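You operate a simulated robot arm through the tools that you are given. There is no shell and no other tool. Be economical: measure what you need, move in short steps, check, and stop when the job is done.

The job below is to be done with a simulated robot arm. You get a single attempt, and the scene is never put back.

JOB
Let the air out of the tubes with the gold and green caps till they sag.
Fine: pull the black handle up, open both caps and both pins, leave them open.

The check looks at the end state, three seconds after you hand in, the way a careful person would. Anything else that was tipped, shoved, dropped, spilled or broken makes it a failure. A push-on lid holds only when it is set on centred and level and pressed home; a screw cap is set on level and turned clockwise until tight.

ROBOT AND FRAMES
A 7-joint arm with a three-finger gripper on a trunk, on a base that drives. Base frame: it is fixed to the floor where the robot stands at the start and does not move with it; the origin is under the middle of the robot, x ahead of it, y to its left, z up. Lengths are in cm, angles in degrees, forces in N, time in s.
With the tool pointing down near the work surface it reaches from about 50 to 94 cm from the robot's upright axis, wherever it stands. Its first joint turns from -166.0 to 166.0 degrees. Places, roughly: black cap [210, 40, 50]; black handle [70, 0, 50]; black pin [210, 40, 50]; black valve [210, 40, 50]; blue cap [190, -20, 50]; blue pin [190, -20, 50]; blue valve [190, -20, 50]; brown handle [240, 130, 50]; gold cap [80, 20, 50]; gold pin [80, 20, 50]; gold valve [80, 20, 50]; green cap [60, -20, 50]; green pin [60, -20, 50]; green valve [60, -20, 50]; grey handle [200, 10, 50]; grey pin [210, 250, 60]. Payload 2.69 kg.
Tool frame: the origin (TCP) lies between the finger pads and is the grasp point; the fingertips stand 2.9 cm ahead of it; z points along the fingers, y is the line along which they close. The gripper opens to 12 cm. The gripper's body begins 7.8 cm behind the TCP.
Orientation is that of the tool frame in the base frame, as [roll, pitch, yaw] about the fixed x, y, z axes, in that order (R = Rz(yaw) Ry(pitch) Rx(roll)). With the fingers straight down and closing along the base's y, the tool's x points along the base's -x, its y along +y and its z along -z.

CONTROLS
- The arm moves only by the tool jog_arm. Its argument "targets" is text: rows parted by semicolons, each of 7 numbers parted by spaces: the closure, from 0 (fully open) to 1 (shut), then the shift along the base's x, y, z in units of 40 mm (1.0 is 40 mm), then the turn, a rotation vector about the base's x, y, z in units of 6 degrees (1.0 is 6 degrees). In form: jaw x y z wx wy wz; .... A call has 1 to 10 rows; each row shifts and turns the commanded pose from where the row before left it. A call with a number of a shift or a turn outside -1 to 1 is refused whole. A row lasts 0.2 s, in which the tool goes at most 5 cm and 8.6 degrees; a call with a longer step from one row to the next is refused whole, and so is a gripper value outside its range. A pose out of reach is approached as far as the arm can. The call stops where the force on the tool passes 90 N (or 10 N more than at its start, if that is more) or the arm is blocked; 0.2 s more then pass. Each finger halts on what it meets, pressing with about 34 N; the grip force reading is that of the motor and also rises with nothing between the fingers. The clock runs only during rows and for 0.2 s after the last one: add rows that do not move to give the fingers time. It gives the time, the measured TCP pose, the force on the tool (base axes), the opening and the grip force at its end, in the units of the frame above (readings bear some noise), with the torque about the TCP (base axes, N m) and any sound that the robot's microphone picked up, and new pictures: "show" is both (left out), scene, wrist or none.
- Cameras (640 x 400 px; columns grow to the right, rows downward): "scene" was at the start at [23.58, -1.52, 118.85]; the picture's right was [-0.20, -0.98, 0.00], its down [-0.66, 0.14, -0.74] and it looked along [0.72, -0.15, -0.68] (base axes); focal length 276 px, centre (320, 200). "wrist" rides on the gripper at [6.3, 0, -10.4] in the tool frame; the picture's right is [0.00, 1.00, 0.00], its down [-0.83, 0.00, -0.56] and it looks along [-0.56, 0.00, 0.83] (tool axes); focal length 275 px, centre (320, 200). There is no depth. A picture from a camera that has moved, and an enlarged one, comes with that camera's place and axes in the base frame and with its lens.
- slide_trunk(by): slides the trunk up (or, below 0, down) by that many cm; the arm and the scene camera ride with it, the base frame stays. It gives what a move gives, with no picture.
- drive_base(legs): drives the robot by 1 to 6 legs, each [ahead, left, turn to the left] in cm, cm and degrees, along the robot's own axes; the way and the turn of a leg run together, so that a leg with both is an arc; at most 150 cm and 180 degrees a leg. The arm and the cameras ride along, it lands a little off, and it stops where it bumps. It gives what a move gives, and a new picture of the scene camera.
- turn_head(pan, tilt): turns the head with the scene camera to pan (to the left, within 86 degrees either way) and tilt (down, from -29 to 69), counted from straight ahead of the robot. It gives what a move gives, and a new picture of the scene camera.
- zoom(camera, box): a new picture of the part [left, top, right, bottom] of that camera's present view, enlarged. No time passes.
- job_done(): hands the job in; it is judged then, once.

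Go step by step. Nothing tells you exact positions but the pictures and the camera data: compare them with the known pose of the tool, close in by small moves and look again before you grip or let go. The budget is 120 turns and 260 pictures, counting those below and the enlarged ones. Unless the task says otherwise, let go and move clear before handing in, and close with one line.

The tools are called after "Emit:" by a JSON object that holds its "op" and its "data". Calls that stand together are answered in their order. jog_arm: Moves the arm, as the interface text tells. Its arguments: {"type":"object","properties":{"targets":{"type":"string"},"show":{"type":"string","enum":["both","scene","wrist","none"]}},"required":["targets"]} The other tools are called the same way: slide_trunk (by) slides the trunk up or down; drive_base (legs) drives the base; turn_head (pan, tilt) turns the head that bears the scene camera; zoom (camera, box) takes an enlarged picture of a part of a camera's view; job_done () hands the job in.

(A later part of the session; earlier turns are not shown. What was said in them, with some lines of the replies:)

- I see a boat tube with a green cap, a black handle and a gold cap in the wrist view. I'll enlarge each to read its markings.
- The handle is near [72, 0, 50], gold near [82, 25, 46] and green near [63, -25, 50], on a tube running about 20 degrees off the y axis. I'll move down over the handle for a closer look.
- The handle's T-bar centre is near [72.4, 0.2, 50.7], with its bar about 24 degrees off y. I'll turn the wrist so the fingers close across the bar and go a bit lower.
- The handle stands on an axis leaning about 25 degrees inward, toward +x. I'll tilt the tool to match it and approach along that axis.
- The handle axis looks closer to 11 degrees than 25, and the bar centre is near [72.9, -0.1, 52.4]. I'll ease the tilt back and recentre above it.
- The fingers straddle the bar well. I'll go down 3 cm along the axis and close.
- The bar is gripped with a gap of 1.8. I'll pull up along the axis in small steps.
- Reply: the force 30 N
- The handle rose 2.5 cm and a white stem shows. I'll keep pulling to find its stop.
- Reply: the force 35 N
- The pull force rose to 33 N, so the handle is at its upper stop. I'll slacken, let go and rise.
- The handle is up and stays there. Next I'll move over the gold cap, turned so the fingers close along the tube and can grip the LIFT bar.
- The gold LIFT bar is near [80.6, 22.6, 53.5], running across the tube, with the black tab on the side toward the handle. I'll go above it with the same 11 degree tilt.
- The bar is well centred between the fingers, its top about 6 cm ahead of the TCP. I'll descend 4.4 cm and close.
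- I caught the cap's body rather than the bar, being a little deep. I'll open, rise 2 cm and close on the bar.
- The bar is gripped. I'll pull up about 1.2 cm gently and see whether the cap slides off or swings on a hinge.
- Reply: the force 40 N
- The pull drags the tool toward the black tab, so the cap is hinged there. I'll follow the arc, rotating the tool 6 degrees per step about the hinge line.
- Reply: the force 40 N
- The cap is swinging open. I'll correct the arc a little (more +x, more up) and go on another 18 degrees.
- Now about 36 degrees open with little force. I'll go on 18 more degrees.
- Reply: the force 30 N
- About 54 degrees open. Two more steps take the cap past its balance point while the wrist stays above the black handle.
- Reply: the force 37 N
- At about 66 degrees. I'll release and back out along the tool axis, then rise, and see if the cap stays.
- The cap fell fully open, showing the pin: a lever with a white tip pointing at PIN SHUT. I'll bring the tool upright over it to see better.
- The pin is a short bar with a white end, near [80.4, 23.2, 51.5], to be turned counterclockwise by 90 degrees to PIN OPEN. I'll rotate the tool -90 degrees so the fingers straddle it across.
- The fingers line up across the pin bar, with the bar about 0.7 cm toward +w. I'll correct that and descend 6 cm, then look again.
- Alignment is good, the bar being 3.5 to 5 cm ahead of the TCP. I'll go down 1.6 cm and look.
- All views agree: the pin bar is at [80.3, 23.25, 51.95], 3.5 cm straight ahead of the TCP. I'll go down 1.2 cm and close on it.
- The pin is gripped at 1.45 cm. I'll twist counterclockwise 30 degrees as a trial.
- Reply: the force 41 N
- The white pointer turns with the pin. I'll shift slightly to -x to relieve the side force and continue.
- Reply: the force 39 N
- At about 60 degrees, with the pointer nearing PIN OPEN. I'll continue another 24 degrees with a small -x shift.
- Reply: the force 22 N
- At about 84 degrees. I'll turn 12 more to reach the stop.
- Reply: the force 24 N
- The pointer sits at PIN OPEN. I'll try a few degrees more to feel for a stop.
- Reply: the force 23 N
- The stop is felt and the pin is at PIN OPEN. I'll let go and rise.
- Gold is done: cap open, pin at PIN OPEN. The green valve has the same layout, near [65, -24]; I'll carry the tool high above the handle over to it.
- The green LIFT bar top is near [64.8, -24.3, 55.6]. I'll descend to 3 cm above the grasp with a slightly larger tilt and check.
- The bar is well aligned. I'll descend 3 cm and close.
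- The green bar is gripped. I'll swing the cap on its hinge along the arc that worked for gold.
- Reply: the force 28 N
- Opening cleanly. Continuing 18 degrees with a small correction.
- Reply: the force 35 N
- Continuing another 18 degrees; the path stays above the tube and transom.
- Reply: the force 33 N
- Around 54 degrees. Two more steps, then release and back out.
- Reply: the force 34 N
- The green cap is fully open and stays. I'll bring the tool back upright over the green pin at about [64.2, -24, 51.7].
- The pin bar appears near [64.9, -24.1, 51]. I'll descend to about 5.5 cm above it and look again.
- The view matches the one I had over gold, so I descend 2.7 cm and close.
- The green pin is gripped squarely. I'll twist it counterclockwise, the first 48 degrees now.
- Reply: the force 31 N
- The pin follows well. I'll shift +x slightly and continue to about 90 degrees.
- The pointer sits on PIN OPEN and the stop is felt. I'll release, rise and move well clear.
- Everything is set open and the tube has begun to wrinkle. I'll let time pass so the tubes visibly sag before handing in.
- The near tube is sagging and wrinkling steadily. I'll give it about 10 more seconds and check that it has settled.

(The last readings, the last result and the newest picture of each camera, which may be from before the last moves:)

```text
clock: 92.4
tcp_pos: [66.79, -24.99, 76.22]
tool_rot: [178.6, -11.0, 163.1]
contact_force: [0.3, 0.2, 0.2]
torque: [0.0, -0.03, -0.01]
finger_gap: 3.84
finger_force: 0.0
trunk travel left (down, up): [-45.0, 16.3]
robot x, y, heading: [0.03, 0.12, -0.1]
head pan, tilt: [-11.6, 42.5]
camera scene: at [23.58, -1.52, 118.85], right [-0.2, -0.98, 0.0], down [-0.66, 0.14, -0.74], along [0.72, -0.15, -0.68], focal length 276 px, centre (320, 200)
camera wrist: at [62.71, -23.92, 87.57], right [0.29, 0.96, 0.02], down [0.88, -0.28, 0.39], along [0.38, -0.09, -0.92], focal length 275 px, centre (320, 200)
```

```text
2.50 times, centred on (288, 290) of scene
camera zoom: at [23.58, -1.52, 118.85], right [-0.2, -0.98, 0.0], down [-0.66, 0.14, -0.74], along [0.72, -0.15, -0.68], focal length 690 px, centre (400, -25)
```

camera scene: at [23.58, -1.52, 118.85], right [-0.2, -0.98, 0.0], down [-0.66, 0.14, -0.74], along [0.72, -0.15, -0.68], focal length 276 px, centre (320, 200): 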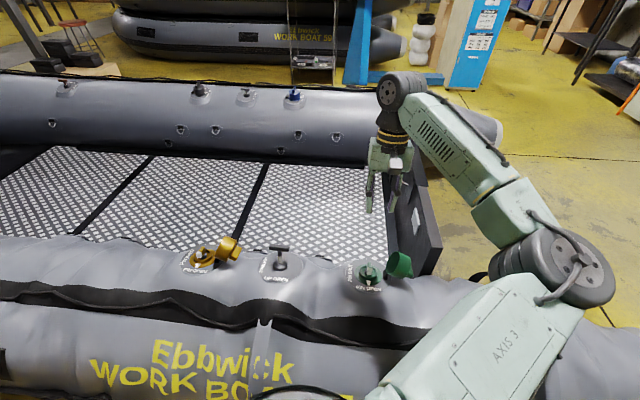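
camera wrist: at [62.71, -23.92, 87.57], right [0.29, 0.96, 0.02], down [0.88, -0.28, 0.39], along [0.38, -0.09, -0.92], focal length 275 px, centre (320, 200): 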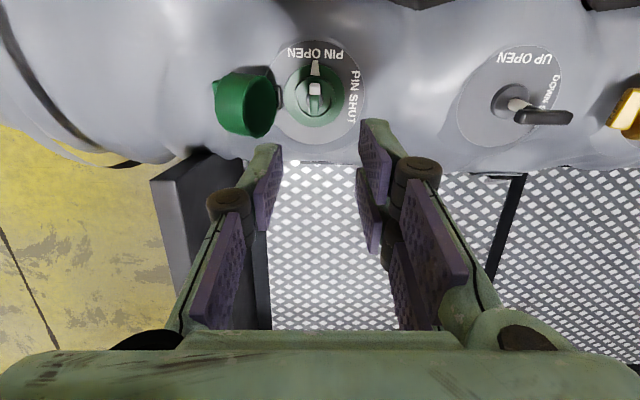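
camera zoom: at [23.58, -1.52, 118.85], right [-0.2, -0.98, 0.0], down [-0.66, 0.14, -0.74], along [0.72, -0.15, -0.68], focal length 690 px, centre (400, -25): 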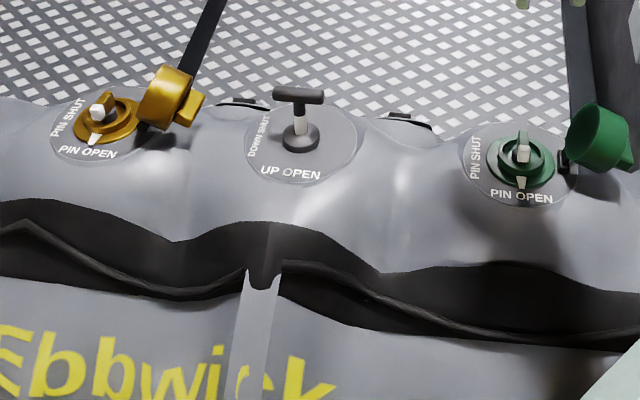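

Both sections sag clearly. I'll wait once more, about 17 s, to be sure it has settled.

Emit:
{"op": "jog_arm", "data": {"targets": "0.68 0 0 0 0 0 0;0.68 0 0 0 0 0 0;0.68 0 0 0 0 0 0;0.68 0 0 0 0 0 0;0.68 0 0 0 0 0 0;0.68 0 0 0 0 0 0;0.68 0 0 0 0 0 0;0.68 0 0 0 0 0 0;0.68 0 0 0 0 0 0;0.68 0 0 0 0 0 0", "show": "none"}}

Emit:
{"op": "jog_arm", "data": {"targets": "0.68 0 0 0 0 0 0;0.68 0 0 0 0 0 0;0.68 0 0 0 0 0 0;0.68 0 0 0 0 0 0;0.68 0 0 0 0 0 0;0.68 0 0 0 0 0 0;0.68 0 0 0 0 0 0;0.68 0 0 0 0 0 0;0.68 0 0 0 0 0 0;0.68 0 0 0 0 0 0", "show": "none"}}

Emit:
{"op": "jog_arm", "data": {"targets": "0.68 0 0 0 0 0 0;0.68 0 0 0 0 0 0;0.68 0 0 0 0 0 0;0.68 0 0 0 0 0 0;0.68 0 0 0 0 0 0;0.68 0 0 0 0 0 0;0.68 0 0 0 0 0 0;0.68 0 0 0 0 0 0;0.68 0 0 0 0 0 0;0.68 0 0 0 0 0 0", "show": "none"}}

Emit:
{"op": "jog_arm", "data": {"targets": "0.68 0 0 0 0 0 0;0.68 0 0 0 0 0 0;0.68 0 0 0 0 0 0;0.68 0 0 0 0 0 0;0.68 0 0 0 0 0 0;0.68 0 0 0 0 0 0;0.68 0 0 0 0 0 0;0.68 0 0 0 0 0 0;0.68 0 0 0 0 0 0;0.68 0 0 0 0 0 0", "show": "none"}}

Emit:
{"op": "jog_arm", "data": {"targets": "0.68 0 0 0 0 0 0;0.68 0 0 0 0 0 0;0.68 0 0 0 0 0 0;0.68 0 0 0 0 0 0;0.68 0 0 0 0 0 0;0.68 0 0 0 0 0 0;0.68 0 0 0 0 0 0;0.68 0 0 0 0 0 0;0.68 0 0 0 0 0 0;0.68 0 0 0 0 0 0", "show": "none"}}

Emit:
{"op": "jog_arm", "data": {"targets": "0.68 0 0 0 0 0 0;0.68 0 0 0 0 0 0;0.68 0 0 0 0 0 0;0.68 0 0 0 0 0 0;0.68 0 0 0 0 0 0;0.68 0 0 0 0 0 0;0.68 0 0 0 0 0 0;0.68 0 0 0 0 0 0;0.68 0 0 0 0 0 0;0.68 0 0 0 0 0 0", "show": "none"}}

Emit:
{"op": "jog_arm", "data": {"targets": "0.68 0 0 0 0 0 0;0.68 0 0 0 0 0 0;0.68 0 0 0 0 0 0;0.68 0 0 0 0 0 0;0.68 0 0 0 0 0 0;0.68 0 0 0 0 0 0;0.68 0 0 0 0 0 0;0.68 0 0 0 0 0 0;0.68 0 0 0 0 0 0;0.68 0 0 0 0 0 0", "show": "none"}}

Emit:
{"op": "zoom", "data": {"camera": "scene", "box": [160, 210, 416, 370]}}

```text
clock: 94.6
tcp_pos: [66.83, -24.97, 76.2]
tool_rot: [178.6, -10.9, 163.0]
contact_force: [1.0, 0.1, 0.5]
torque: [0.0, 0.0, -0.01]
finger_gap: 3.85
finger_force: 0.1
trunk travel left (down, up): [-45.0, 16.3]
robot x, y, heading: [0.0, -0.07, 0.2]
head pan, tilt: [-11.6, 42.5]
```

```text
clock: 96.8
tcp_pos: [66.78, -24.78, 76.3]
tool_rot: [178.5, -10.9, 163.0]
contact_force: [-0.8, -0.1, -0.2]
torque: [-0.02, -0.01, 0.01]
finger_gap: 3.84
finger_force: 0.1
trunk travel left (down, up): [-45.0, 16.3]
robot x, y, heading: [0.16, 0.42, -0.0]
head pan, tilt: [-11.6, 42.5]
```

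```text
clock: 99.0
tcp_pos: [66.89, -24.96, 76.27]
tool_rot: [178.6, -10.9, 163.0]
contact_force: [0.2, -1.2, -0.5]
torque: [0.03, -0.03, -0.02]
finger_gap: 3.82
finger_force: 0.0
trunk travel left (down, up): [-45.0, 16.3]
robot x, y, heading: [0.12, 0.39, 0.0]
head pan, tilt: [-11.6, 42.5]
```

```text
clock: 101.2
tcp_pos: [66.8, -25.08, 76.3]
tool_rot: [178.6, -10.9, 163.1]
contact_force: [-0.1, -0.2, 0.0]
torque: [-0.01, 0.01, 0.02]
finger_gap: 3.88
finger_force: 0.1
trunk travel left (down, up): [-45.0, 16.3]
robot x, y, heading: [-0.46, 0.15, -0.0]
head pan, tilt: [-11.6, 42.5]
```

```text
clock: 103.4
tcp_pos: [66.88, -25.01, 76.17]
tool_rot: [178.7, -10.9, 163.1]
contact_force: [0.8, 1.1, 0.3]
torque: [0.02, 0.03, 0.0]
finger_gap: 3.84
finger_force: 0.1
trunk travel left (down, up): [-45.0, 16.3]
robot x, y, heading: [0.14, -0.14, -0.0]
head pan, tilt: [-11.6, 42.5]
```

```text
clock: 105.6
tcp_pos: [66.83, -25.09, 76.33]
tool_rot: [178.6, -10.9, 163.1]
contact_force: [0.3, 0.6, 0.5]
torque: [0.0, -0.01, 0.01]
finger_gap: 3.84
finger_force: 0.0
trunk travel left (down, up): [-45.0, 16.3]
robot x, y, heading: [0.42, 0.0, 0.0]
head pan, tilt: [-11.6, 42.5]
```

```text
clock: 107.8
tcp_pos: [66.82, -24.95, 76.19]
tool_rot: [178.7, -10.9, 163.1]
contact_force: [0.0, -0.4, 0.0]
torque: [0.02, -0.01, -0.01]
finger_gap: 3.84
finger_force: 0.0
trunk travel left (down, up): [-45.0, 16.3]
robot x, y, heading: [0.12, 0.09, 0.1]
head pan, tilt: [-11.6, 42.5]
```

```text
2.50 times, centred on (288, 290) of scene
camera zoom: at [23.58, -1.52, 118.85], right [-0.2, -0.98, 0.0], down [-0.66, 0.14, -0.74], along [0.72, -0.15, -0.68], focal length 690 px, centre (400, -25)
```

zoom: 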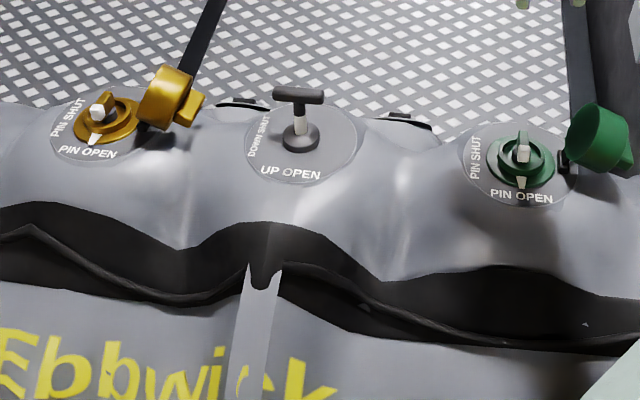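

The tubes sag clearly, the handle is up, and both caps and both pins are open. The arm is clear, so I'm handing in.

Emit:
{"op": "job_done", "data": {}}

```text
The job is handed in.
```

The black handle is pulled up to its stop, the gold and green caps and pins are open and left open, and both tubes sag clearly; I've handed the job in.
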